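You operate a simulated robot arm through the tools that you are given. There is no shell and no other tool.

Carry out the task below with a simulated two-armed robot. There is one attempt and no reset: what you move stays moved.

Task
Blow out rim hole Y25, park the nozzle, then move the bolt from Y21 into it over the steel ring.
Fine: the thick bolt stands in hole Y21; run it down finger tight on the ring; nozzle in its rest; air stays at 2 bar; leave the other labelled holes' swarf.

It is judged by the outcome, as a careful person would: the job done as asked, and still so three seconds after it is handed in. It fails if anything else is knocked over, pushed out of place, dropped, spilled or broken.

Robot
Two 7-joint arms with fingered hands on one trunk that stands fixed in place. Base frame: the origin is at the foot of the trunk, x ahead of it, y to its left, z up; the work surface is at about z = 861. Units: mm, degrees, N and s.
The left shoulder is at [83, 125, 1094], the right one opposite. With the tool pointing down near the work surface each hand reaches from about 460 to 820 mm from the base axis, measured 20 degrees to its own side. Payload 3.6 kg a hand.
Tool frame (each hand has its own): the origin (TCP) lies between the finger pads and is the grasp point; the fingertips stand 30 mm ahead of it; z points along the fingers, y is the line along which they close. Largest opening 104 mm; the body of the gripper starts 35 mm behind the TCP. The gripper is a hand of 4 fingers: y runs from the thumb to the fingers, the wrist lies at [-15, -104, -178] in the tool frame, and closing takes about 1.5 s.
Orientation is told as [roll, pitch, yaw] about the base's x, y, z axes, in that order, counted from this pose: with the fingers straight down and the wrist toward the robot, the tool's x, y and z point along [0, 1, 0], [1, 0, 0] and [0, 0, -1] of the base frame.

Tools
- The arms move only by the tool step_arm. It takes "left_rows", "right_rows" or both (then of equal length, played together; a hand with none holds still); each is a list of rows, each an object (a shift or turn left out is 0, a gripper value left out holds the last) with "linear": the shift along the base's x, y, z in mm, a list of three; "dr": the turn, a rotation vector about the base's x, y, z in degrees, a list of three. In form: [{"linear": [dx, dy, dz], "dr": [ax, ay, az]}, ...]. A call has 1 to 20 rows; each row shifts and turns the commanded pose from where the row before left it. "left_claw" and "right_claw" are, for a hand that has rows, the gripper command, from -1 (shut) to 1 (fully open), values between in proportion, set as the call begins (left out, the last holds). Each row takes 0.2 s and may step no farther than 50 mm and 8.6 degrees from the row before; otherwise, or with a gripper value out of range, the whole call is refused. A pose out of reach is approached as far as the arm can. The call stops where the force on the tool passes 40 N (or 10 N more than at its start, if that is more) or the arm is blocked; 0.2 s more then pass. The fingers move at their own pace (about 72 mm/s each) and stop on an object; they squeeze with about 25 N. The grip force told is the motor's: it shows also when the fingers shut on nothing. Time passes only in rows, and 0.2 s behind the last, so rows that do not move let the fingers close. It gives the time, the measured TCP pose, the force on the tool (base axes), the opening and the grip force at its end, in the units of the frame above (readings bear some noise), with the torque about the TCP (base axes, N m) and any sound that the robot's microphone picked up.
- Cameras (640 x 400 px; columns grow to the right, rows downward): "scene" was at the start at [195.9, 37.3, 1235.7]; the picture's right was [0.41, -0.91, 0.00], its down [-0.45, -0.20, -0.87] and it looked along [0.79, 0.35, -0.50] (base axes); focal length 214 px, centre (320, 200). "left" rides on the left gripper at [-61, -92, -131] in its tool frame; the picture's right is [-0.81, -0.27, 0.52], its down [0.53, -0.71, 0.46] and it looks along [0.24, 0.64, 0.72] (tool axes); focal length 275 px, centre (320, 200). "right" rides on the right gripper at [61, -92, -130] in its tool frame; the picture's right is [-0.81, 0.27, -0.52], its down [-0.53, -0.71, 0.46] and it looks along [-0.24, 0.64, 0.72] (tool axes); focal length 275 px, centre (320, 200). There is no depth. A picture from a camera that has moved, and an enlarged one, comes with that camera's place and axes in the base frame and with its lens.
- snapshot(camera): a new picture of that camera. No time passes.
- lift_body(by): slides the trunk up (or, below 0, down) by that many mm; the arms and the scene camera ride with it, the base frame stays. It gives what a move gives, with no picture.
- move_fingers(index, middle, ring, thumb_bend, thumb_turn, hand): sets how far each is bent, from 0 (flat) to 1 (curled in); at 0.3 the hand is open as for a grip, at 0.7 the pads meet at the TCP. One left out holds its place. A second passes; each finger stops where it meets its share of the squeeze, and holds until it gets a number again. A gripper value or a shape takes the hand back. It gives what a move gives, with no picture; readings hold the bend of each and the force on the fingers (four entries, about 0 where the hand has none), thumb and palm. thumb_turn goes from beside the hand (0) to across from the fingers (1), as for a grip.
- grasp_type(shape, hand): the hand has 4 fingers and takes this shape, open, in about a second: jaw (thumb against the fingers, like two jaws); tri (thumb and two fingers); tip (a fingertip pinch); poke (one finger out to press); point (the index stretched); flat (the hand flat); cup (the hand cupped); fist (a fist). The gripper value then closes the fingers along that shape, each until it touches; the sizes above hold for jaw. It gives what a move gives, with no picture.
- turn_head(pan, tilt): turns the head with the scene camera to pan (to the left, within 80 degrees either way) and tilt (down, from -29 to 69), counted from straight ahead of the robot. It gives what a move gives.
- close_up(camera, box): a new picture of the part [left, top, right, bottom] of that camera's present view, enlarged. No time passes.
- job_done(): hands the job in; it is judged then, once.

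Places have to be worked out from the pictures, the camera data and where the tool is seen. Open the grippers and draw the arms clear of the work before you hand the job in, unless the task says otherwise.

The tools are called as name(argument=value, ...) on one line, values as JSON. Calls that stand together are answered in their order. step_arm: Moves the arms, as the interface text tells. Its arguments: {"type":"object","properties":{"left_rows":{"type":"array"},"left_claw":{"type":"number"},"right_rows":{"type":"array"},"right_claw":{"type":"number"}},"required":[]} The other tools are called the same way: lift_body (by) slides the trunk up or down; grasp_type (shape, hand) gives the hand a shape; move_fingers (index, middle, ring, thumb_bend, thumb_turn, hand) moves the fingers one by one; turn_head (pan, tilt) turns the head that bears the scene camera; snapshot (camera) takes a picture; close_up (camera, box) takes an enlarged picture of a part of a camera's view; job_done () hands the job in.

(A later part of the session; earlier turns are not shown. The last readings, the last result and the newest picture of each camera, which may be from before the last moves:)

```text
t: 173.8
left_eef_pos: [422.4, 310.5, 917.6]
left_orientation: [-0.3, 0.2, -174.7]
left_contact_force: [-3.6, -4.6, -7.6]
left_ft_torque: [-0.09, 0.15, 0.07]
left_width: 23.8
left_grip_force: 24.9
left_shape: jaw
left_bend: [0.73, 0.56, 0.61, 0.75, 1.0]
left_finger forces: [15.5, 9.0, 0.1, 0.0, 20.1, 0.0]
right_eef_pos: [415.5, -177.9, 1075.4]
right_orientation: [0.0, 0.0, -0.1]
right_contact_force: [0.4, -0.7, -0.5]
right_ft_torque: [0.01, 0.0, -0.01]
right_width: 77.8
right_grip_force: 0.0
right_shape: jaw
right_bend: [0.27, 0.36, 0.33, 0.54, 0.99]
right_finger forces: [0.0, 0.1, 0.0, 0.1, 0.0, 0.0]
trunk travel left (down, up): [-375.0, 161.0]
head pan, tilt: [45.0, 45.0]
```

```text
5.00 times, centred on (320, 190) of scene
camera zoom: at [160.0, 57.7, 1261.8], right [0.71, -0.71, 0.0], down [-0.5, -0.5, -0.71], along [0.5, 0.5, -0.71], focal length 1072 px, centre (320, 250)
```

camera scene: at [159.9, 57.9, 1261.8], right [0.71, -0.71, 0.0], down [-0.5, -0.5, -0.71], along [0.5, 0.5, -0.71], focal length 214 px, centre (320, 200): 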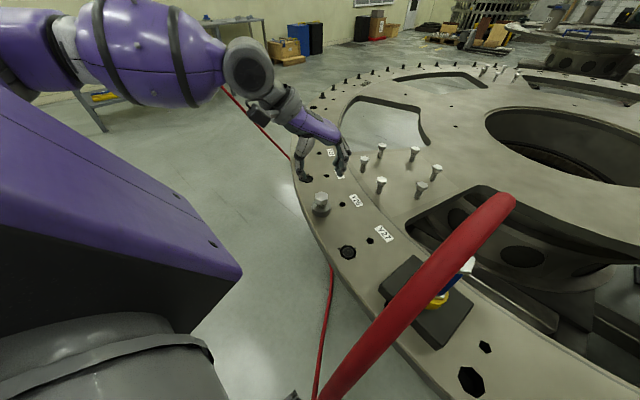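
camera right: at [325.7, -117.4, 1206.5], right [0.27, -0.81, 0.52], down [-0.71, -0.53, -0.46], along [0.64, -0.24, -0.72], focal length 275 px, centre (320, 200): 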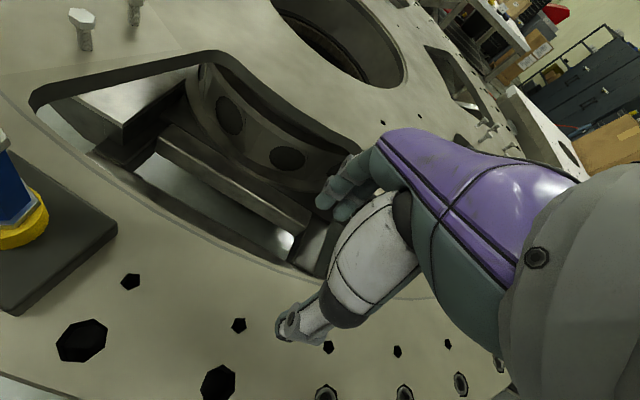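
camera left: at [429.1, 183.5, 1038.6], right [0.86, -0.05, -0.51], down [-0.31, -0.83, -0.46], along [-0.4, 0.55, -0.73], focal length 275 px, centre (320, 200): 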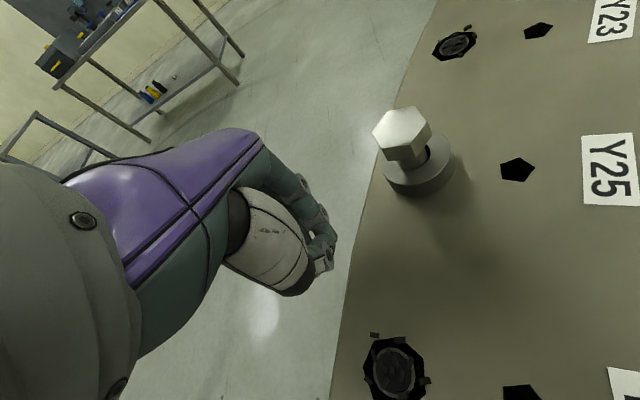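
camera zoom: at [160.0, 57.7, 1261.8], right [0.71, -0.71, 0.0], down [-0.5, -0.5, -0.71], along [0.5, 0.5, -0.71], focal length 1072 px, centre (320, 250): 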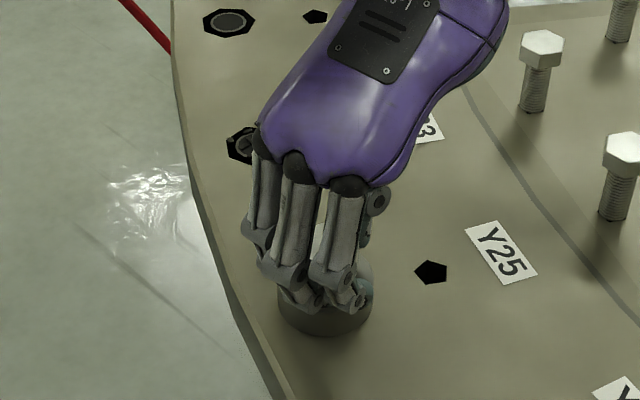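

About 240° done this stroke; the head is roughly 9 mm above the ring. I relieve the loads and take another 30° carefully.

step_arm(left_rows=[{"linear": [-0.6, -0.8, -1]}, {"linear": [-0.02, -0.37, -0.25], "dr": [0, 0, -7.5]}, {"linear": [-0.07, -0.36, -0.25], "dr": [0, 0, -7.5]}, {"linear": [-0.12, -0.35, -0.25], "dr": [0, 0, -7.5]}, {}])

close_up(camera="scene", box=[275, 150, 365, 230])

```text
t: 175.0
left_eef_pos: [420.4, 310.2, 917.0]
left_orientation: [-0.4, 0.1, 162.8]
left_contact_force: [-1.2, 0.3, -2.1]
left_ft_torque: [0.05, 0.11, 0.05]
left_width: 24.0
left_grip_force: 24.8
left_shape: jaw
left_bend: [0.73, 0.56, 0.61, 0.75, 1.0]
left_finger forces: [15.4, 7.0, 0.0, 0.0, 20.8, 0.1]
right_eef_pos: [416.2, -178.4, 1075.9]
right_orientation: [0.0, 0.1, 0.0]
right_contact_force: [-1.0, 0.0, -0.1]
right_ft_torque: [-0.01, -0.01, -0.01]
right_width: 77.7
right_grip_force: 0.0
right_shape: jaw
right_bend: [0.27, 0.36, 0.33, 0.54, 0.99]
right_finger forces: [0.1, 0.0, 0.0, 0.0, 0.0, 0.0]
trunk travel left (down, up): [-375.0, 161.0]
head pan, tilt: [45.0, 45.0]
```

```text
5.00 times, centred on (320, 190) of scene
camera zoom: at [159.9, 58.0, 1261.8], right [0.71, -0.71, 0.0], down [-0.5, -0.5, -0.71], along [0.5, 0.5, -0.71], focal length 1072 px, centre (320, 250)
```

zoom: 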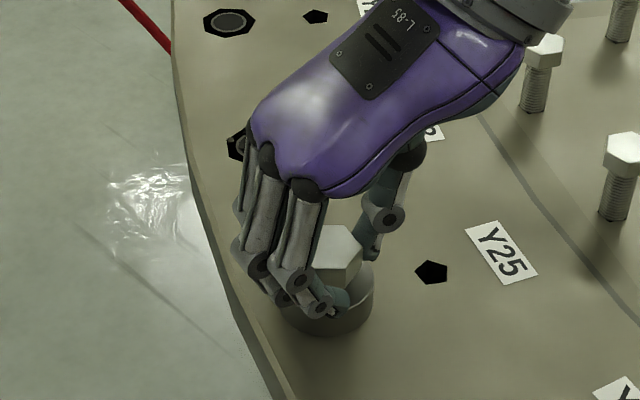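

I open here, lift off, and unwind the wrist for the last stroke.

step_arm(left_rows=[{}, {}, {}, {}, {}], left_claw=0.25)

step_arm(left_rows=[{"linear": [0, 0, 10]}, {"linear": [0, 0, 15]}, {"linear": [0, 0, 20]}, {"dr": [0, 0, 8.4]}, {"dr": [0, 0, 8.4]}, {"dr": [0, 0, 8.4]}, {"dr": [0, 0, 8.4]}, {"dr": [0, 0, 8.4]}, {"dr": [0, 0, 8.4]}, {"dr": [0, 0, 8.4]}, {"dr": [0, 0, 8.4]}, {"dr": [0, 0, 8.4]}, {"dr": [0, 0, 8.4]}, {"dr": [0, 0, 8.4]}, {"dr": [0, 0, 8.4]}, {"dr": [0, 0, 8.4]}, {"dr": [0, 0, 8.4]}, {"dr": [0, 0, 8.4]}, {"dr": [0, 0, 8.4]}, {}])

close_up(camera="scene", box=[275, 150, 365, 230])

```text
t: 176.2
left_eef_pos: [420.8, 308.2, 916.3]
left_orientation: [-0.5, 0.0, 162.9]
left_contact_force: [0.6, 0.1, -0.7]
left_ft_torque: [0.0, -0.01, 0.01]
left_width: 64.7
left_grip_force: 0.1
left_shape: jaw
left_bend: [0.28, 0.4, 0.36, 0.63, 1.0]
left_finger forces: [0.0, 0.0, 0.0, 0.0, 0.0, 0.1]
right_eef_pos: [416.8, -177.7, 1076.9]
right_orientation: [0.1, 0.0, 0.1]
right_contact_force: [-0.9, 0.2, 0.9]
right_ft_torque: [0.01, -0.02, -0.01]
right_width: 77.8
right_grip_force: 0.1
right_shape: jaw
right_bend: [0.27, 0.36, 0.33, 0.54, 0.99]
right_finger forces: [0.1, 0.0, 0.0, 0.0, 0.0, 0.1]
trunk travel left (down, up): [-375.0, 161.0]
head pan, tilt: [45.0, 45.0]
```

```text
t: 180.4
left_eef_pos: [420.6, 308.2, 961.3]
left_orientation: [-0.5, 0.1, -62.6]
left_contact_force: [0.6, -0.1, 0.4]
left_ft_torque: [0.02, 0.03, 0.0]
left_width: 64.6
left_grip_force: 0.1
left_shape: jaw
left_bend: [0.28, 0.4, 0.36, 0.63, 1.0]
left_finger forces: [0.0, 0.0, 0.1, 0.0, 0.1, 0.0]
right_eef_pos: [416.8, -178.8, 1075.4]
right_orientation: [0.0, 0.0, -0.1]
right_contact_force: [0.1, -0.2, -0.5]
right_ft_torque: [-0.01, 0.02, 0.02]
right_width: 77.9
right_grip_force: 0.1
right_shape: jaw
right_bend: [0.27, 0.36, 0.33, 0.54, 0.99]
right_finger forces: [0.0, 0.0, 0.0, 0.1, 0.0, 0.1]
trunk travel left (down, up): [-375.0, 161.0]
head pan, tilt: [45.0, 45.0]
```

```text
5.00 times, centred on (320, 190) of scene
camera zoom: at [160.0, 57.8, 1261.8], right [0.71, -0.71, 0.0], down [-0.5, -0.5, -0.71], along [0.5, 0.5, -0.71], focal length 1072 px, centre (320, 250)
```

zoom: 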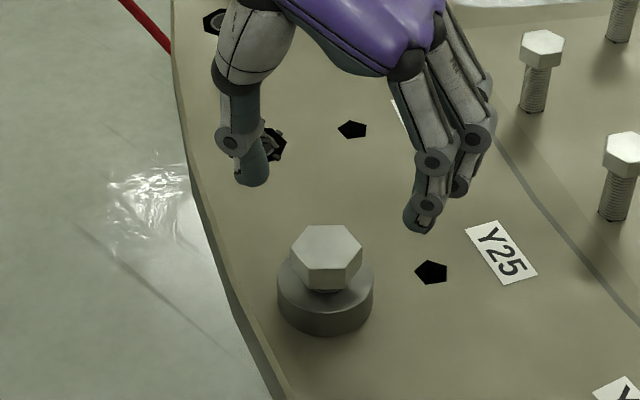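

The head is now only ~6–7 mm above the ring. I finish unwinding to about +63° and move to the earlier grip position.

step_arm(left_rows=[{"linear": [-0.4, 0.1, 0], "dr": [0, 0, 8.4]}, {"linear": [-0.4, 0.1, 0], "dr": [0, 0, 8.4]}, {"linear": [-0.4, 0.1, 0], "dr": [0, 0, 8.4]}, {"linear": [-0.4, 0.1, 0], "dr": [0, 0, 8.4]}, {"linear": [-0.4, 0.1, 0], "dr": [0, 0, 8.4]}, {"linear": [-0.4, 0.1, 0], "dr": [0, 0, 8.4]}, {"linear": [-0.4, 0.1, 0], "dr": [0, 0, 8.4]}, {"linear": [-0.4, 0.1, 0], "dr": [0, 0, 8.4]}, {"linear": [-0.4, 0.1, 0], "dr": [0, 0, 8.4]}, {"linear": [-0.4, 0.1, 0], "dr": [0, 0, 8.4]}, {"linear": [-0.4, 0, 0], "dr": [0, 0, 8.4]}, {"linear": [0, 0, 0], "dr": [0, 0, 8.4]}, {"linear": [0, 0, 0], "dr": [0, 0, 8.4]}, {"linear": [0, 0, 0], "dr": [0, 0, 8.4]}, {"linear": [0, 0, 0], "dr": [0, 0, 8.4]}, {"linear": [0, 0, -10]}, {"linear": [0, 0, -10]}, {"linear": [0, 0, -10]}, {}])

close_up(camera="scene", box=[275, 150, 365, 230])

close_up(camera="left", box=[260, 150, 440, 350])

```text
t: 184.4
left_eef_pos: [416.2, 308.5, 931.1]
left_orientation: [-0.4, 0.1, 63.4]
left_contact_force: [-0.2, 0.5, -0.3]
left_ft_torque: [-0.01, -0.01, -0.03]
left_width: 65.0
left_grip_force: 0.0
left_shape: jaw
left_bend: [0.28, 0.4, 0.36, 0.63, 1.0]
left_finger forces: [0.1, 0.0, 0.1, 0.0, 0.0, 0.1]
right_eef_pos: [416.8, -178.0, 1074.6]
right_orientation: [0.1, 0.1, -0.1]
right_contact_force: [-0.6, 0.2, 0.5]
right_ft_torque: [-0.01, -0.01, 0.01]
right_width: 77.9
right_grip_force: 0.1
right_shape: jaw
right_bend: [0.27, 0.36, 0.33, 0.54, 0.99]
right_finger forces: [0.0, 0.0, 0.0, 0.1, 0.0, 0.1]
trunk travel left (down, up): [-375.0, 161.0]
head pan, tilt: [45.0, 45.0]
```

```text
5.00 times, centred on (320, 190) of scene
camera zoom: at [159.9, 57.7, 1261.9], right [0.71, -0.71, 0.0], down [-0.5, -0.5, -0.71], along [0.5, 0.5, -0.71], focal length 1072 px, centre (320, 250)
```

zoom: 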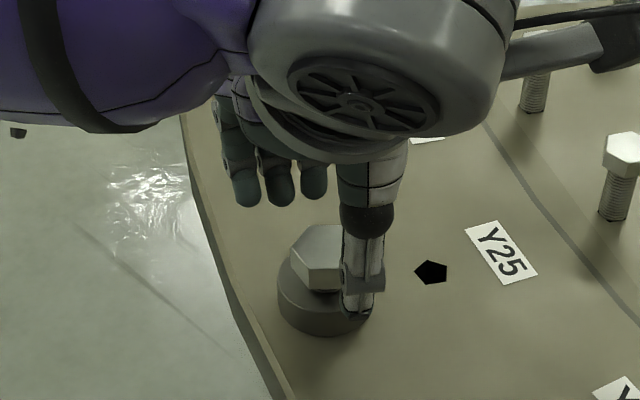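

```text
2.00 times, centred on (350, 250) of left
camera zoom: at [428.2, 199.3, 1062.6], right [0.6, -0.61, -0.51], down [-0.79, -0.4, -0.46], along [0.08, 0.68, -0.73], focal length 551 px, centre (260, 100)
```

zoom: 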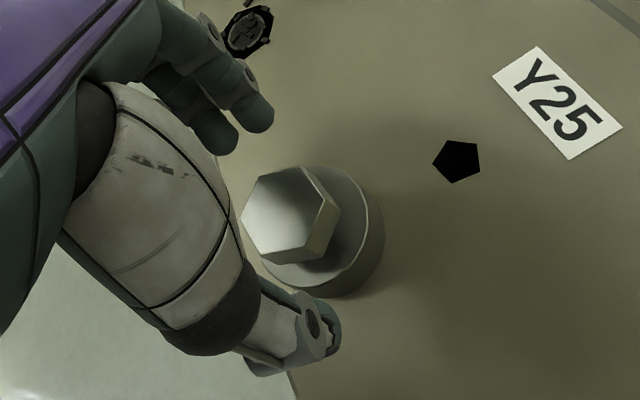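

I shift slightly and lower around the head to the grip height (z≈913).

step_arm(left_rows=[{"linear": [-0.5, 1.2, -8]}, {"linear": [0, 0, -6]}, {"linear": [0, 0, -4]}, {}])

close_up(camera="left", box=[260, 150, 440, 350])

close_up(camera="scene", box=[275, 150, 365, 230])

```text
t: 185.4
left_eef_pos: [416.0, 310.4, 912.9]
left_orientation: [-0.5, 0.1, 63.3]
left_contact_force: [-0.6, 0.7, -1.0]
left_ft_torque: [-0.01, 0.0, -0.02]
left_width: 64.6
left_grip_force: 0.1
left_shape: jaw
left_bend: [0.28, 0.4, 0.36, 0.63, 1.0]
left_finger forces: [0.0, 0.0, 0.0, 0.0, 0.1, 0.1]
right_eef_pos: [415.5, -178.8, 1076.5]
right_orientation: [-0.1, 0.0, 0.0]
right_contact_force: [-1.0, 0.7, -0.3]
right_ft_torque: [-0.01, -0.02, 0.0]
right_width: 77.6
right_grip_force: 0.1
right_shape: jaw
right_bend: [0.27, 0.36, 0.33, 0.54, 0.99]
right_finger forces: [0.1, 0.1, 0.0, 0.0, 0.0, 0.0]
trunk travel left (down, up): [-375.0, 161.0]
head pan, tilt: [45.0, 45.0]
```

```text
2.00 times, centred on (350, 250) of left
camera zoom: at [427.9, 200.5, 1045.2], right [0.6, -0.61, -0.51], down [-0.79, -0.4, -0.46], along [0.08, 0.68, -0.73], focal length 551 px, centre (260, 100)
```

zoom: 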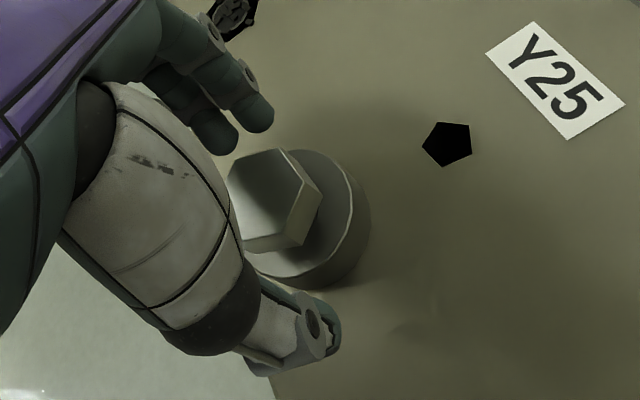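

```text
5.00 times, centred on (320, 190) of scene
camera zoom: at [159.9, 57.7, 1261.9], right [0.71, -0.71, 0.0], down [-0.5, -0.5, -0.71], along [0.5, 0.5, -0.71], focal length 1072 px, centre (320, 250)
```

zoom: 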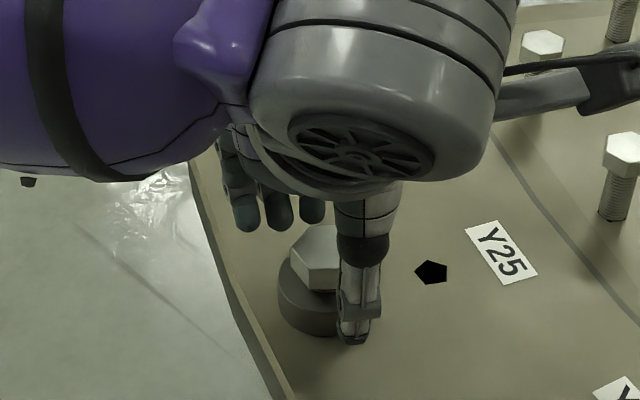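

Centred. I close on the head again.

step_arm(left_rows=[{}, {}, {}, {}, {}, {}], left_claw=-0.7)

close_up(camera="left", box=[260, 150, 440, 350])

```text
t: 186.8
left_eef_pos: [416.3, 311.2, 912.8]
left_orientation: [-0.4, 0.2, 63.3]
left_contact_force: [-2.2, -2.6, -0.3]
left_ft_torque: [0.0, 0.02, -0.02]
left_width: 22.4
left_grip_force: 25.5
left_shape: jaw
left_bend: [0.73, 0.58, 0.63, 0.74, 1.0]
left_finger forces: [13.6, 5.6, 0.0, 0.0, 21.7, 0.1]
right_eef_pos: [416.9, -179.2, 1075.5]
right_orientation: [0.0, -0.1, 0.0]
right_contact_force: [-0.4, 0.2, 0.5]
right_ft_torque: [0.04, -0.01, 0.01]
right_width: 77.8
right_grip_force: 0.1
right_shape: jaw
right_bend: [0.27, 0.36, 0.33, 0.54, 0.99]
right_finger forces: [0.0, 0.1, 0.1, 0.0, 0.1, 0.0]
trunk travel left (down, up): [-375.0, 161.0]
head pan, tilt: [45.0, 45.0]
```

```text
2.00 times, centred on (350, 250) of left
camera zoom: at [427.8, 200.3, 1045.2], right [0.6, -0.61, -0.51], down [-0.79, -0.4, -0.46], along [0.08, 0.68, -0.73], focal length 551 px, centre (260, 100)
```

zoom: 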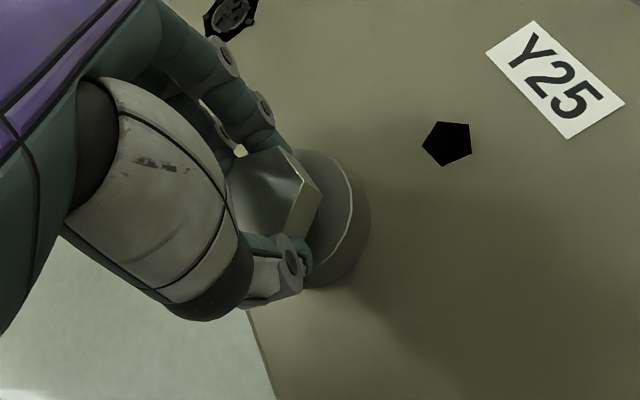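

Gripped. I turn clockwise another 60° with feed, watching torque for seating.

step_arm(left_rows=[{"linear": [-0.5, -0.1, -0.3], "dr": [0, 0, -7.5]}, {"linear": [-0.26, 0.27, -0.35], "dr": [0, 0, -7.5]}, {"linear": [-0.22, 0.3, -0.35], "dr": [0, 0, -7.5]}, {"linear": [-0.18, 0.33, -0.35], "dr": [0, 0, -7.5]}, {"linear": [-0.14, 0.35, -0.35], "dr": [0, 0, -7.5]}, {"linear": [-0.09, 0.36, -0.35], "dr": [0, 0, -7.5]}, {"linear": [-0.04, 0.37, -0.35], "dr": [0, 0, -7.5]}, {"linear": [0, 0.37, -0.35], "dr": [0, 0, -7.5]}, {}])

close_up(camera="scene", box=[275, 150, 365, 230])

```text
t: 188.8
left_eef_pos: [414.0, 313.0, 911.4]
left_orientation: [-0.4, 0.1, 3.1]
left_contact_force: [2.7, -0.3, 0.3]
left_ft_torque: [-0.02, -0.14, 0.0]
left_width: 22.1
left_grip_force: 24.9
left_shape: jaw
left_bend: [0.73, 0.59, 0.63, 0.75, 1.0]
left_finger forces: [17.1, 7.3, 0.1, 0.1, 20.5, 0.0]
right_eef_pos: [416.2, -179.0, 1075.8]
right_orientation: [0.0, 0.0, -0.1]
right_contact_force: [-0.5, -0.4, -0.6]
right_ft_torque: [-0.01, 0.01, 0.0]
right_width: 78.2
right_grip_force: 0.0
right_shape: jaw
right_bend: [0.27, 0.36, 0.33, 0.54, 0.99]
right_finger forces: [0.0, 0.0, 0.1, 0.2, 0.1, 0.0]
trunk travel left (down, up): [-375.0, 161.0]
head pan, tilt: [45.0, 45.0]
```

```text
5.00 times, centred on (320, 190) of scene
camera zoom: at [160.2, 57.8, 1261.8], right [0.71, -0.71, 0.0], down [-0.5, -0.5, -0.71], along [0.5, 0.5, -0.71], focal length 1072 px, centre (320, 250)
```

zoom: 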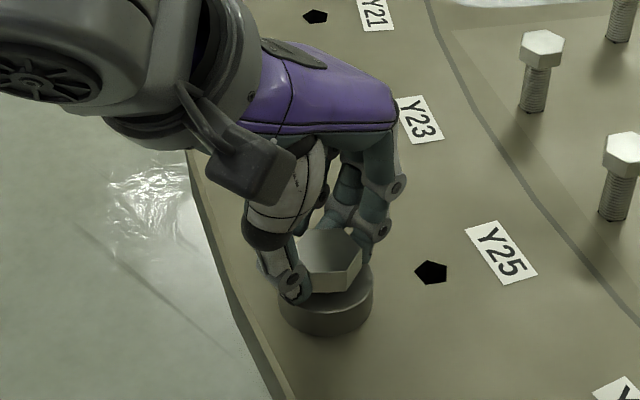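

Good, loads near zero and the head is closing on the ring. I continue 60° more.

step_arm(left_rows=[{"linear": [0.45, 0.37, -0.2], "dr": [0, 0, -7.5]}, {"linear": [0.1, 0.36, -0.2], "dr": [0, 0, -7.5]}, {"linear": [0.15, 0.34, -0.2], "dr": [0, 0, -7.5]}, {"linear": [0.19, 0.32, -0.2], "dr": [0, 0, -7.5]}, {"linear": [0.23, 0.29, -0.2], "dr": [0, 0, -7.5]}, {"linear": [0.27, 0.26, -0.2], "dr": [0, 0, -7.5]}, {"linear": [0.3, 0.22, -0.2], "dr": [0, 0, -7.5]}, {"linear": [0.33, 0.18, -0.2], "dr": [0, 0, -7.5]}, {}])

close_up(camera="scene", box=[275, 150, 365, 230])

```text
t: 190.8
left_eef_pos: [416.8, 315.5, 910.5]
left_orientation: [-0.3, 0.1, -56.7]
left_contact_force: [10.6, -0.6, 8.3]
left_ft_torque: [-0.48, -0.41, 0.19]
left_width: 21.9
left_grip_force: 25.0
left_shape: jaw
left_bend: [0.73, 0.59, 0.63, 0.75, 1.0]
left_finger forces: [37.0, 9.5, 0.0, 0.0, 19.6, 0.0]
right_eef_pos: [417.8, -178.8, 1075.1]
right_orientation: [-0.1, -0.1, -0.1]
right_contact_force: [0.9, 0.4, -0.4]
right_ft_torque: [0.01, 0.01, -0.04]
right_width: 77.8
right_grip_force: 0.1
right_shape: jaw
right_bend: [0.27, 0.36, 0.33, 0.54, 0.99]
right_finger forces: [0.0, 0.1, 0.0, 0.0, 0.0, 0.0]
trunk travel left (down, up): [-375.0, 161.0]
head pan, tilt: [45.0, 45.0]
```

```text
5.00 times, centred on (320, 190) of scene
camera zoom: at [160.6, 57.5, 1261.8], right [0.71, -0.71, 0.0], down [-0.5, -0.5, -0.71], along [0.5, 0.5, -0.71], focal length 1072 px, centre (320, 250)
```

zoom: 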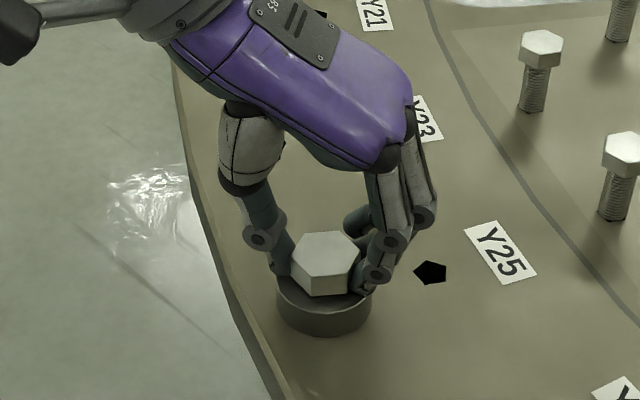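

The index now presses at 37 N and fz is +8 N: either the head is seating or a fingertip touches the ring. I take a close look.

close_up(camera="left", box=[270, 170, 390, 290])

close_up(camera="scene", box=[295, 180, 345, 225])

```text
3.33 times, centred on (330, 230) of left
camera zoom: at [315.8, 357.4, 1041.7], right [-0.83, -0.22, -0.51], down [0.05, 0.89, -0.46], along [0.55, -0.41, -0.73], focal length 918 px, centre (287, 100)
```

zoom: 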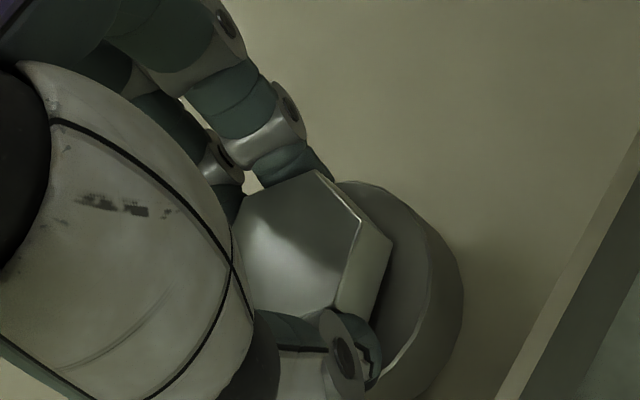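

```text
8.89 times, centred on (320, 202) of scene
camera zoom: at [160.6, 57.5, 1261.8], right [0.71, -0.71, 0.0], down [-0.5, -0.5, -0.71], along [0.5, 0.5, -0.71], focal length 1906 px, centre (320, 178)
```

zoom: 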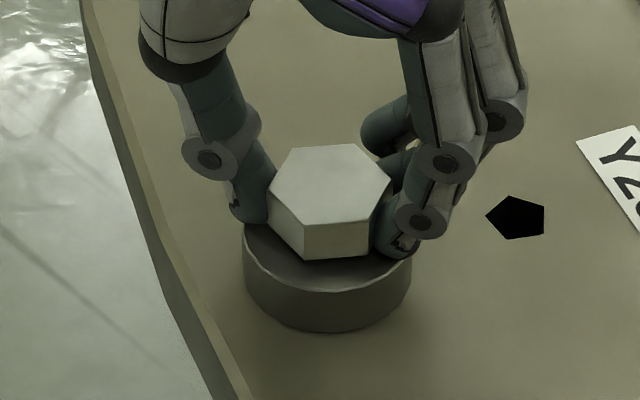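

A fingertip is touching the ring's top while the head is still a few millimetres up. I open slightly, raise the hand 5 mm and regrip higher on the head.

step_arm(left_rows=[{}, {}, {}, {}], left_claw=0.1)

step_arm(left_rows=[{"linear": [0.3, 0, 3]}, {"linear": [0, 0, 2]}, {}])

close_up(camera="scene", box=[295, 180, 345, 225])

close_up(camera="left", box=[270, 170, 390, 290])

```text
t: 191.8
left_eef_pos: [417.6, 315.0, 910.3]
left_orientation: [-0.4, 0.1, -56.7]
left_contact_force: [0.5, 0.4, -0.5]
left_ft_torque: [-0.01, -0.02, 0.01]
left_width: 57.0
left_grip_force: 0.0
left_shape: jaw
left_bend: [0.74, 0.43, 0.39, 0.67, 1.0]
left_finger forces: [0.1, 0.0, 0.0, 0.0, 0.1, 0.0]
right_eef_pos: [416.9, -178.8, 1075.6]
right_orientation: [-0.1, 0.0, 0.0]
right_contact_force: [0.0, 0.4, -0.4]
right_ft_torque: [-0.01, 0.02, 0.0]
right_width: 77.9
right_grip_force: 0.0
right_shape: jaw
right_bend: [0.27, 0.36, 0.33, 0.54, 0.99]
right_finger forces: [0.0, 0.1, 0.0, 0.1, 0.1, 0.0]
trunk travel left (down, up): [-375.0, 161.0]
head pan, tilt: [45.0, 45.0]
```

```text
t: 192.6
left_eef_pos: [416.8, 315.4, 914.7]
left_orientation: [-0.5, 0.1, -56.7]
left_contact_force: [-0.1, 0.4, -0.3]
left_ft_torque: [0.0, 0.0, -0.01]
left_width: 56.5
left_grip_force: 0.2
left_shape: jaw
left_bend: [0.74, 0.43, 0.39, 0.67, 1.0]
left_finger forces: [0.0, 0.0, 0.0, 0.1, 0.0, 0.0]
right_eef_pos: [417.5, -178.3, 1075.1]
right_orientation: [0.0, -0.1, 0.0]
right_contact_force: [-0.5, 0.6, -0.9]
right_ft_torque: [0.0, -0.02, 0.0]
right_width: 77.8
right_grip_force: 0.0
right_shape: jaw
right_bend: [0.27, 0.36, 0.33, 0.54, 0.99]
right_finger forces: [0.1, 0.0, 0.1, 0.0, 0.1, 0.0]
trunk travel left (down, up): [-375.0, 161.0]
head pan, tilt: [45.0, 45.0]
```

```text
8.89 times, centred on (320, 202) of scene
camera zoom: at [159.9, 57.8, 1261.9], right [0.71, -0.71, 0.0], down [-0.5, -0.5, -0.71], along [0.5, 0.5, -0.71], focal length 1906 px, centre (320, 178)
```

zoom: 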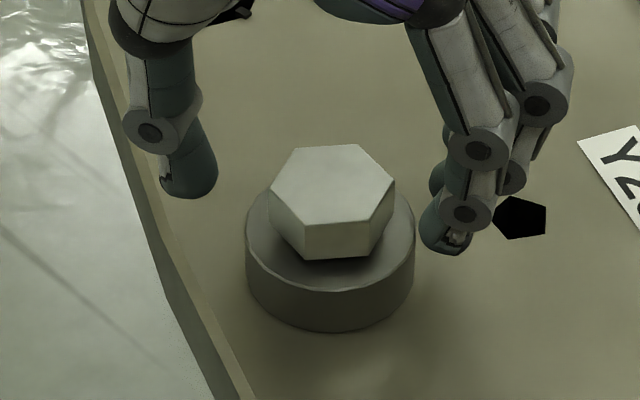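

```text
3.33 times, centred on (330, 230) of left
camera zoom: at [315.8, 357.5, 1046.2], right [-0.83, -0.22, -0.51], down [0.05, 0.89, -0.46], along [0.55, -0.41, -0.73], focal length 918 px, centre (287, 100)
```

zoom: 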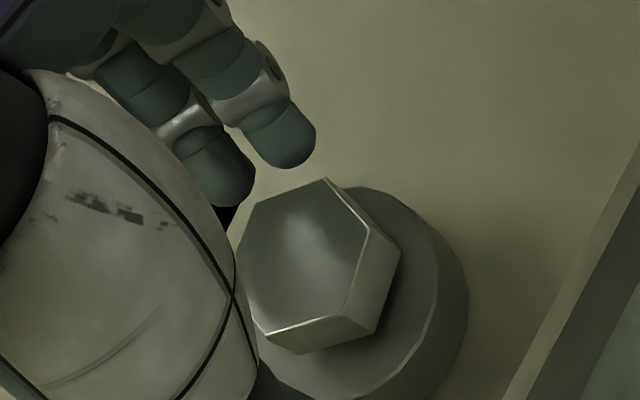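

The gap under the head is about 5 mm now, so roughly 120–140° remain. I raise 1 mm more and regrip.

step_arm(left_rows=[{"linear": [0, 0, 0.8]}, {}, {}, {}, {}, {}], left_claw=-0.7)

close_up(camera="scene", box=[295, 180, 345, 225])

```text
t: 194.0
left_eef_pos: [417.8, 314.9, 914.4]
left_orientation: [-0.5, 0.1, -56.7]
left_contact_force: [1.1, -1.5, 0.6]
left_ft_torque: [-0.06, -0.05, 0.02]
left_width: 22.6
left_grip_force: 24.8
left_shape: jaw
left_bend: [0.73, 0.57, 0.62, 0.75, 1.0]
left_finger forces: [15.4, 6.0, 0.0, 0.1, 20.8, 0.1]
right_eef_pos: [416.5, -178.5, 1074.9]
right_orientation: [0.0, 0.1, 0.0]
right_contact_force: [0.6, -0.7, 0.1]
right_ft_torque: [0.01, 0.0, -0.01]
right_width: 77.8
right_grip_force: 0.1
right_shape: jaw
right_bend: [0.27, 0.36, 0.33, 0.54, 0.99]
right_finger forces: [0.0, 0.0, 0.0, 0.0, 0.0, 0.0]
trunk travel left (down, up): [-375.0, 161.0]
head pan, tilt: [45.0, 45.0]
```

```text
8.89 times, centred on (320, 202) of scene
camera zoom: at [160.1, 57.7, 1261.8], right [0.71, -0.71, 0.0], down [-0.5, -0.5, -0.71], along [0.5, 0.5, -0.71], focal length 1906 px, centre (320, 178)
```

zoom: 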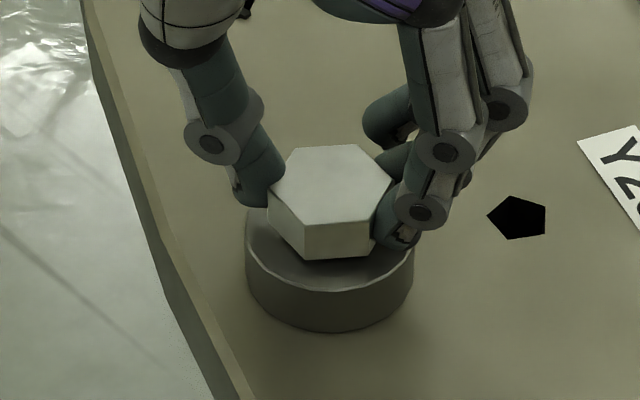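

Solid grip with minimal load. I turn a further 60°, pivoting about the bolt axis.

step_arm(left_rows=[{"linear": [0.45, 0, -0.22], "dr": [0, 0, -7.5]}, {"linear": [0.45, -0.05, -0.22], "dr": [0, 0, -7.5]}, {"linear": [0.45, -0.12, -0.22], "dr": [0, 0, -7.5]}, {"linear": [0.43, -0.18, -0.22], "dr": [0, 0, -7.5]}, {"linear": [0.41, -0.24, -0.22], "dr": [0, 0, -7.5]}, {"linear": [0.38, -0.3, -0.22], "dr": [0, 0, -7.5]}, {}])

close_up(camera="scene", box=[295, 180, 345, 225])

```text
t: 195.6
left_eef_pos: [420.5, 314.7, 913.8]
left_orientation: [-0.6, 0.1, -101.8]
left_contact_force: [4.7, 0.5, -3.6]
left_ft_torque: [-0.03, -0.11, 0.03]
left_width: 22.0
left_grip_force: 24.7
left_shape: jaw
left_bend: [0.73, 0.57, 0.62, 0.75, 1.0]
left_finger forces: [14.3, 7.6, 0.0, 0.0, 22.1, 0.0]
right_eef_pos: [417.6, -177.2, 1075.5]
right_orientation: [0.0, 0.0, -0.1]
right_contact_force: [0.1, -0.6, 0.2]
right_ft_torque: [-0.01, 0.0, -0.01]
right_width: 77.8
right_grip_force: 0.0
right_shape: jaw
right_bend: [0.27, 0.36, 0.33, 0.54, 0.99]
right_finger forces: [0.0, 0.1, 0.1, 0.0, 0.1, 0.1]
trunk travel left (down, up): [-375.0, 161.0]
head pan, tilt: [45.0, 45.0]
```

```text
8.89 times, centred on (320, 202) of scene
camera zoom: at [160.8, 58.1, 1261.7], right [0.71, -0.71, 0.0], down [-0.5, -0.5, -0.71], along [0.5, 0.5, -0.71], focal length 1906 px, centre (320, 178)
```

zoom: 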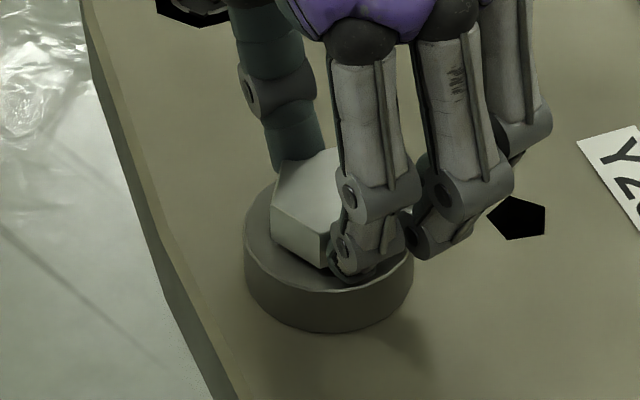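

On track (head lower, fz −3.6 N). I relieve +x and go on another 45°.

step_arm(left_rows=[{"linear": [0.9, -0.3, -0.35], "dr": [0, 0, -7.5]}, {"linear": [0.33, -0.35, -0.22], "dr": [0, 0, -7.5]}, {"linear": [0.27, -0.38, -0.22], "dr": [0, 0, -7.5]}, {"linear": [0.22, -0.4, -0.22], "dr": [0, 0, -7.5]}, {"linear": [0.15, -0.43, -0.22], "dr": [0, 0, -7.5]}, {}])

close_up(camera="scene", box=[295, 180, 345, 225])

```text
t: 197.0
left_eef_pos: [421.2, 311.5, 911.9]
left_orientation: [-0.5, 0.1, -139.3]
left_contact_force: [5.1, -1.4, -6.1]
left_ft_torque: [-0.02, -0.08, 0.06]
left_width: 22.0
left_grip_force: 25.4
left_shape: jaw
left_bend: [0.73, 0.58, 0.62, 0.75, 1.0]
left_finger forces: [13.9, 7.2, 0.1, 0.1, 22.8, 0.1]
right_eef_pos: [417.1, -177.9, 1075.4]
right_orientation: [0.0, 0.1, 0.0]
right_contact_force: [-0.3, -0.2, 0.0]
right_ft_torque: [0.05, 0.02, 0.0]
right_width: 77.9
right_grip_force: 0.0
right_shape: jaw
right_bend: [0.27, 0.36, 0.33, 0.54, 0.99]
right_finger forces: [0.0, 0.0, 0.0, 0.1, 0.1, 0.0]
trunk travel left (down, up): [-375.0, 161.0]
head pan, tilt: [45.0, 45.0]
```

```text
8.89 times, centred on (320, 202) of scene
camera zoom: at [160.9, 58.0, 1261.7], right [0.71, -0.71, 0.0], down [-0.5, -0.5, -0.71], along [0.5, 0.5, -0.71], focal length 1906 px, centre (320, 178)
```

zoom: 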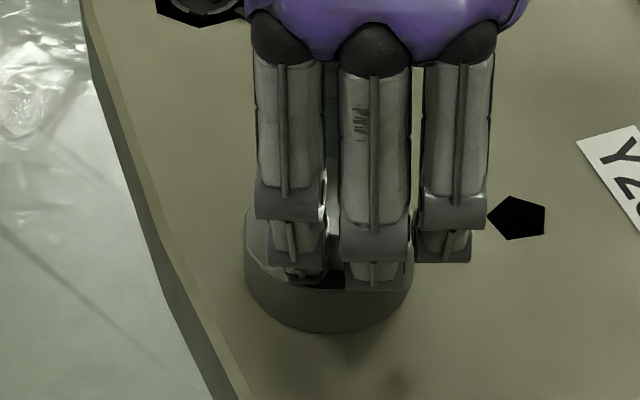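

Remaining gap should be under 2 mm. I relieve loads and proceed in shorter steps, watching the z-torque for seating.

step_arm(left_rows=[{"linear": [0.8, -0.2, -0.6]}, {"linear": [0.1, -0.45, -0.15], "dr": [0, 0, -7.5]}, {"linear": [0.05, -0.45, -0.15], "dr": [0, 0, -7.5]}, {"linear": [0, -0.45, -0.15], "dr": [0, 0, -7.5]}, {}])

close_up(camera="scene", box=[295, 180, 345, 225])

```text
t: 198.2
left_eef_pos: [421.1, 310.9, 911.7]
left_orientation: [-0.4, 0.0, -161.8]
left_contact_force: [3.2, -1.9, -2.3]
left_ft_torque: [-0.03, -0.02, 0.0]
left_width: 21.9
left_grip_force: 25.0
left_shape: jaw
left_bend: [0.73, 0.58, 0.62, 0.75, 1.0]
left_finger forces: [14.9, 7.0, 0.0, 0.0, 22.4, 0.1]
right_eef_pos: [417.3, -178.2, 1075.5]
right_orientation: [-0.1, 0.1, -0.1]
right_contact_force: [0.1, 0.4, 1.1]
right_ft_torque: [0.01, 0.03, 0.01]
right_width: 78.0
right_grip_force: 0.0
right_shape: jaw
right_bend: [0.27, 0.36, 0.33, 0.54, 0.99]
right_finger forces: [0.1, 0.0, 0.1, 0.0, 0.0, 0.1]
trunk travel left (down, up): [-375.0, 161.0]
head pan, tilt: [45.0, 45.0]
```

```text
8.89 times, centred on (320, 202) of scene
camera zoom: at [160.4, 57.8, 1261.8], right [0.71, -0.71, 0.0], down [-0.5, -0.5, -0.71], along [0.5, 0.5, -0.71], focal length 1906 px, centre (320, 178)
```

zoom: 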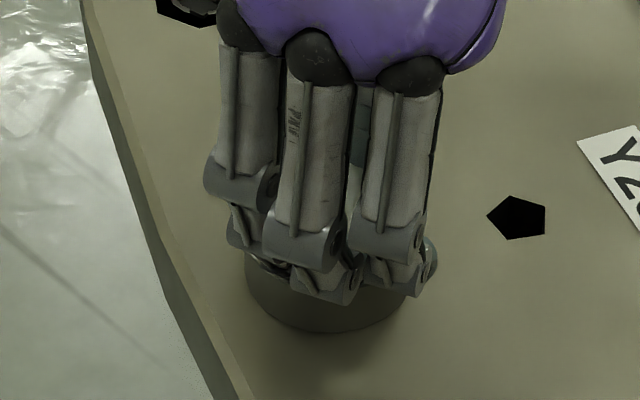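

Loads are near zero. I continue 22° more.

step_arm(left_rows=[{"linear": [0.3, -0.5, -0.2], "dr": [0, 0, -7.5]}, {"linear": [-0.05, -0.42, -0.2], "dr": [0, 0, -7.5]}, {"linear": [-0.1, -0.42, -0.2], "dr": [0, 0, -7.5]}, {}])

close_up(camera="scene", box=[295, 180, 345, 225])

close_up(camera="left", box=[270, 170, 390, 290])

```text
t: 199.2
left_eef_pos: [420.3, 308.4, 911.4]
left_orientation: [-0.5, 0.1, 175.7]
left_contact_force: [-3.3, -7.3, -6.0]
left_ft_torque: [-0.19, 0.1, 0.19]
left_width: 22.1
left_grip_force: 24.6
left_shape: jaw
left_bend: [0.73, 0.58, 0.62, 0.75, 1.0]
left_finger forces: [16.9, 9.7, 0.0, 0.0, 20.1, 0.0]
right_eef_pos: [416.9, -178.6, 1075.2]
right_orientation: [0.0, 0.0, 0.0]
right_contact_force: [0.5, -0.4, 0.0]
right_ft_torque: [-0.03, 0.03, -0.03]
right_width: 78.0
right_grip_force: 0.2
right_shape: jaw
right_bend: [0.27, 0.36, 0.33, 0.54, 0.99]
right_finger forces: [0.1, 0.1, 0.1, 0.0, 0.0, 0.0]
trunk travel left (down, up): [-375.0, 161.0]
head pan, tilt: [45.0, 45.0]
```

```text
8.89 times, centred on (320, 202) of scene
camera zoom: at [160.0, 57.2, 1261.9], right [0.71, -0.71, 0.0], down [-0.5, -0.5, -0.71], along [0.5, 0.5, -0.71], focal length 1906 px, centre (320, 178)
```

zoom: 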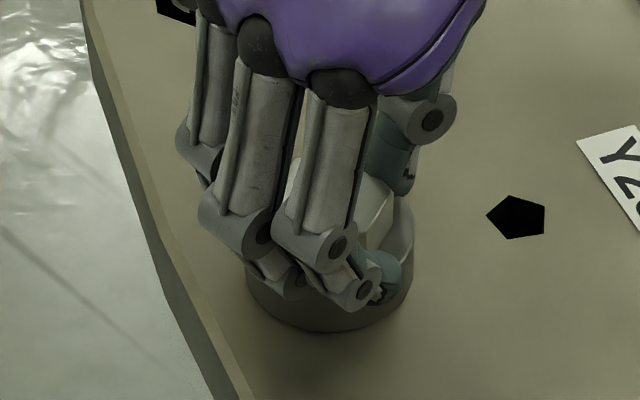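

```text
3.33 times, centred on (330, 230) of left
camera zoom: at [516.8, 360.8, 1042.8], right [0.34, 0.79, -0.51], down [0.67, -0.58, -0.46], along [-0.66, -0.19, -0.73], focal length 918 px, centre (287, 100)
```

zoom: 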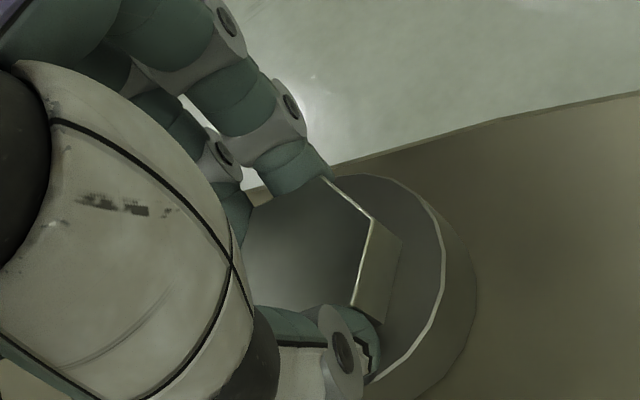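

Resisting torque is rising (0.19 N·m). I relieve the side load and turn 15° more to see if it's seated.

step_arm(left_rows=[{"linear": [-0.4, -1.2, -0.5]}, {"linear": [-0.15, -0.4, -0.1], "dr": [0, 0, -5]}, {"linear": [-0.15, -0.4, -0.1], "dr": [0, 0, -5]}, {}])

```text
t: 200.2
left_eef_pos: [420.5, 307.5, 912.2]
left_orientation: [-0.4, 0.1, 165.8]
left_contact_force: [-4.0, -9.4, -5.1]
left_ft_torque: [-0.26, 0.12, 0.29]
left_width: 21.8
left_grip_force: 24.7
left_shape: jaw
left_bend: [0.73, 0.59, 0.62, 0.75, 1.0]
left_finger forces: [17.7, 11.1, 0.0, 0.0, 20.6, 0.0]
right_eef_pos: [417.3, -178.9, 1075.4]
right_orientation: [0.1, 0.0, 0.0]
right_contact_force: [0.1, 0.3, 0.3]
right_ft_torque: [-0.02, 0.0, -0.01]
right_width: 77.6
right_grip_force: 0.1
right_shape: jaw
right_bend: [0.27, 0.36, 0.33, 0.54, 0.99]
right_finger forces: [0.1, 0.0, 0.0, 0.1, 0.0, 0.1]
trunk travel left (down, up): [-375.0, 161.0]
head pan, tilt: [45.0, 45.0]
```

Torque keeps climbing (0.29 N·m) as it seats. I add a little more turn for finger tightness.

step_arm(left_rows=[{"linear": [-0.1, -0.3, 0], "dr": [0, 0, -5]}, {"linear": [-0.1, -0.3, 0], "dr": [0, 0, -5]}, {}])

close_up(camera="left", box=[270, 170, 390, 290])

close_up(camera="scene", box=[295, 180, 345, 225])

```text
t: 201.0
left_eef_pos: [419.9, 305.1, 911.2]
left_orientation: [-0.4, 0.1, 155.7]
left_contact_force: [-8.4, -14.6, -6.8]
left_ft_torque: [-0.37, 0.23, 0.45]
left_width: 21.3
left_grip_force: 25.0
left_shape: jaw
left_bend: [0.73, 0.59, 0.62, 0.76, 0.98]
left_finger forces: [19.4, 15.0, 0.0, 0.0, 20.4, 0.0]
right_eef_pos: [416.4, -180.5, 1076.3]
right_orientation: [0.1, -0.1, 0.0]
right_contact_force: [0.5, 0.2, -0.2]
right_ft_torque: [-0.01, 0.0, 0.01]
right_width: 77.7
right_grip_force: 0.1
right_shape: jaw
right_bend: [0.27, 0.36, 0.33, 0.54, 0.99]
right_finger forces: [0.1, 0.0, 0.0, 0.0, 0.1, 0.0]
trunk travel left (down, up): [-375.0, 161.0]
head pan, tilt: [45.0, 45.0]
```

```text
3.33 times, centred on (330, 230) of left
camera zoom: at [528.2, 321.5, 1042.8], right [0.59, 0.63, -0.51], down [0.43, -0.78, -0.46], along [-0.68, 0.05, -0.73], focal length 918 px, centre (287, 100)
```

zoom: 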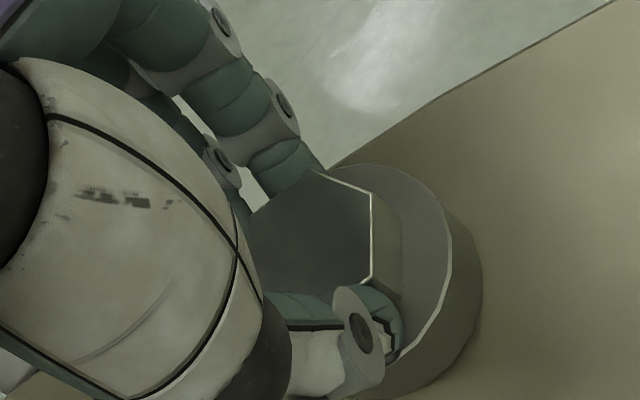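

```text
8.89 times, centred on (320, 202) of scene
camera zoom: at [159.5, 56.5, 1261.9], right [0.71, -0.71, 0.0], down [-0.5, -0.5, -0.71], along [0.5, 0.5, -0.71], focal length 1906 px, centre (320, 178)
```

zoom: 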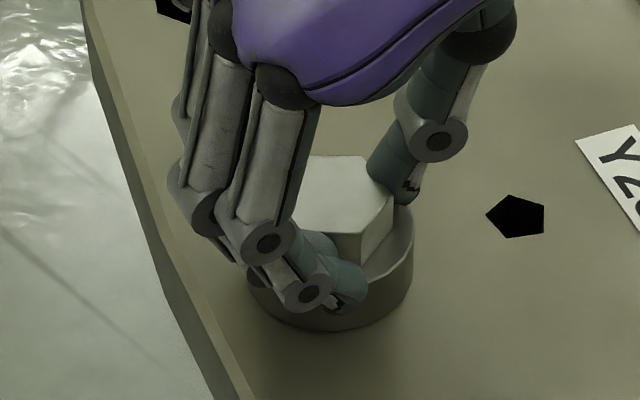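

The hex now slips slightly against the turning hand with 0.45 N·m: it is seated. I relax the side load, open the hand and inspect the gap.

step_arm(left_rows=[{"linear": [-0.8, -1, 0]}, {"linear": [-0.5, -0.8, 0]}, {}])

step_arm(left_rows=[{}, {}, {}, {}], left_claw=0.2)

close_up(camera="scene", box=[295, 180, 345, 225])

close_up(camera="left", box=[270, 170, 390, 290])

```text
t: 201.8
left_eef_pos: [421.4, 304.9, 910.7]
left_orientation: [-0.5, 0.1, 155.8]
left_contact_force: [-3.0, -9.2, -4.8]
left_ft_torque: [-0.2, 0.12, 0.33]
left_width: 21.4
left_grip_force: 24.9
left_shape: jaw
left_bend: [0.73, 0.59, 0.62, 0.75, 0.98]
left_finger forces: [18.0, 10.8, 0.0, 0.0, 21.8, 0.0]
right_eef_pos: [417.7, -178.9, 1075.8]
right_orientation: [0.1, 0.0, -0.1]
right_contact_force: [0.7, 1.0, -1.1]
right_ft_torque: [-0.02, 0.04, -0.02]
right_width: 77.9
right_grip_force: 0.0
right_shape: jaw
right_bend: [0.27, 0.36, 0.33, 0.54, 0.99]
right_finger forces: [0.0, 0.0, 0.1, 0.0, 0.0, 0.0]
trunk travel left (down, up): [-375.0, 161.0]
head pan, tilt: [45.0, 45.0]
```

```text
t: 202.8
left_eef_pos: [420.4, 305.9, 911.0]
left_orientation: [-0.5, 0.1, 155.7]
left_contact_force: [-0.1, 0.1, -1.0]
left_ft_torque: [0.0, 0.0, -0.02]
left_width: 61.9
left_grip_force: 0.0
left_shape: jaw
left_bend: [0.29, 0.41, 0.37, 0.65, 1.0]
left_finger forces: [0.1, 0.1, 0.0, 0.1, 0.0, 0.0]
right_eef_pos: [416.7, -177.8, 1075.6]
right_orientation: [0.0, 0.0, 0.1]
right_contact_force: [0.4, 0.5, -0.1]
right_ft_torque: [0.01, 0.01, -0.05]
right_width: 77.7
right_grip_force: 0.1
right_shape: jaw
right_bend: [0.27, 0.36, 0.33, 0.54, 0.99]
right_finger forces: [0.0, 0.0, 0.0, 0.0, 0.0, 0.0]
trunk travel left (down, up): [-375.0, 161.0]
head pan, tilt: [45.0, 45.0]
```

```text
8.89 times, centred on (320, 202) of scene
camera zoom: at [159.9, 57.7, 1261.9], right [0.71, -0.71, 0.0], down [-0.5, -0.5, -0.71], along [0.5, 0.5, -0.71], focal length 1906 px, centre (320, 178)
```

zoom: 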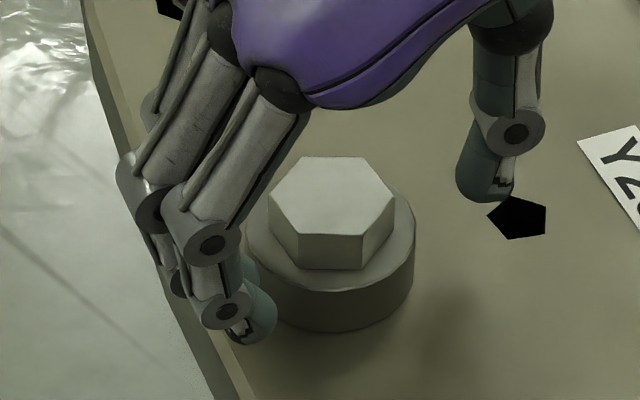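

```text
3.33 times, centred on (330, 230) of left
camera zoom: at [527.5, 321.9, 1042.6], right [0.59, 0.63, -0.51], down [0.44, -0.78, -0.46], along [-0.68, 0.05, -0.73], focal length 918 px, centre (287, 100)
```

zoom: 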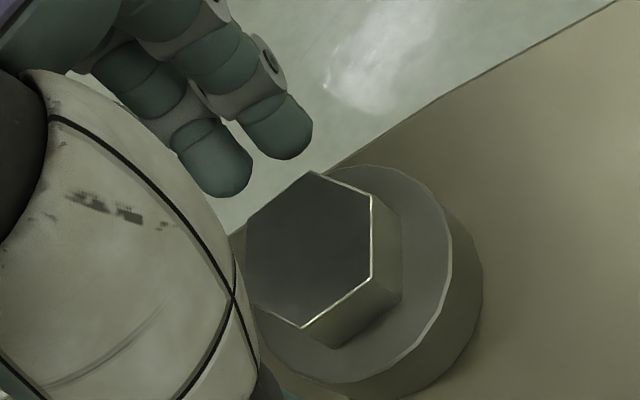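

The head now sits on the ring with no visible gap. To confirm it is finger tight, I take a fresh grip after unwinding about 100° and test the torque once more.

step_arm(left_rows=[{"linear": [0, 0, 10]}, {"linear": [0, 0, 15]}, {"linear": [0, 0, 15]}, {"linear": [0.1, 0.75, 0], "dr": [0, 0, 8.4]}, {"linear": [0.1, 0.75, 0], "dr": [0, 0, 8.4]}, {"linear": [0.1, 0.75, 0], "dr": [0, 0, 8.4]}, {"linear": [0.1, 0.75, 0], "dr": [0, 0, 8.4]}, {"linear": [0.1, 0.75, 0], "dr": [0, 0, 8.4]}, {"linear": [0.1, 0.75, 0], "dr": [0, 0, 8.4]}, {"linear": [0.1, 0.75, 0], "dr": [0, 0, 8.4]}, {"linear": [0.1, 0.75, 0], "dr": [0, 0, 8.4]}, {"linear": [0, 0.75, 0], "dr": [0, 0, 8.4]}, {"linear": [0, 0.75, 0], "dr": [0, 0, 8.4]}, {"linear": [0, 0.75, 0], "dr": [0, 0, 8.4]}, {"linear": [0, 0.5, 0], "dr": [0, 0, 8.4]}, {}])

close_up(camera="scene", box=[285, 160, 355, 230])

close_up(camera="left", box=[260, 150, 440, 350])

```text
t: 206.2
left_eef_pos: [421.2, 315.3, 951.2]
left_orientation: [-0.4, 0.1, -103.2]
left_contact_force: [-0.4, 0.2, -0.7]
left_ft_torque: [0.0, -0.03, 0.02]
left_width: 61.7
left_grip_force: 0.0
left_shape: jaw
left_bend: [0.29, 0.41, 0.37, 0.65, 1.0]
left_finger forces: [0.1, 0.1, 0.1, 0.1, 0.0, 0.1]
right_eef_pos: [417.5, -179.1, 1075.7]
right_orientation: [0.0, -0.1, 0.0]
right_contact_force: [-0.3, 0.7, -0.5]
right_ft_torque: [0.01, -0.01, -0.01]
right_width: 77.8
right_grip_force: 0.1
right_shape: jaw
right_bend: [0.27, 0.36, 0.33, 0.54, 0.99]
right_finger forces: [0.1, 0.1, 0.0, 0.1, 0.0, 0.1]
trunk travel left (down, up): [-375.0, 161.0]
head pan, tilt: [45.0, 45.0]
```

```text
5.71 times, centred on (320, 195) of scene
camera zoom: at [160.0, 57.7, 1261.8], right [0.71, -0.71, 0.0], down [-0.5, -0.5, -0.71], along [0.5, 0.5, -0.71], focal length 1226 px, centre (320, 229)
```

zoom: 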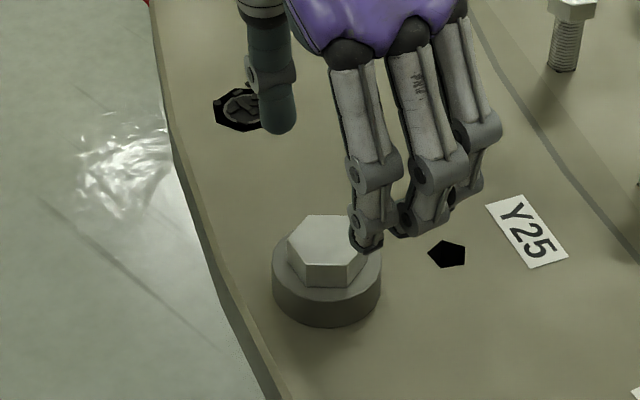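

```text
2.00 times, centred on (350, 250) of left
camera zoom: at [382.7, 416.5, 1082.4], right [-0.73, 0.46, -0.51], down [0.68, 0.57, -0.46], along [0.08, -0.68, -0.73], focal length 551 px, centre (260, 100)
```

zoom: 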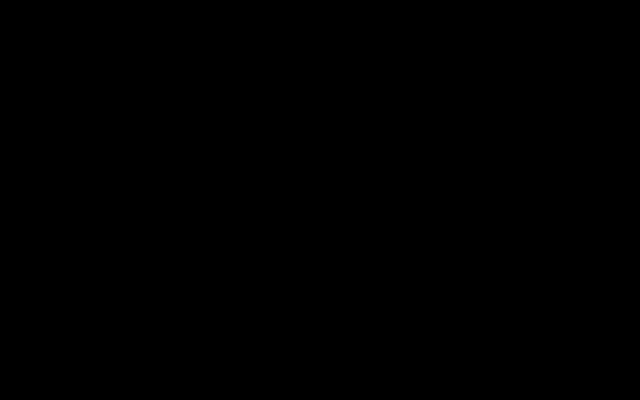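

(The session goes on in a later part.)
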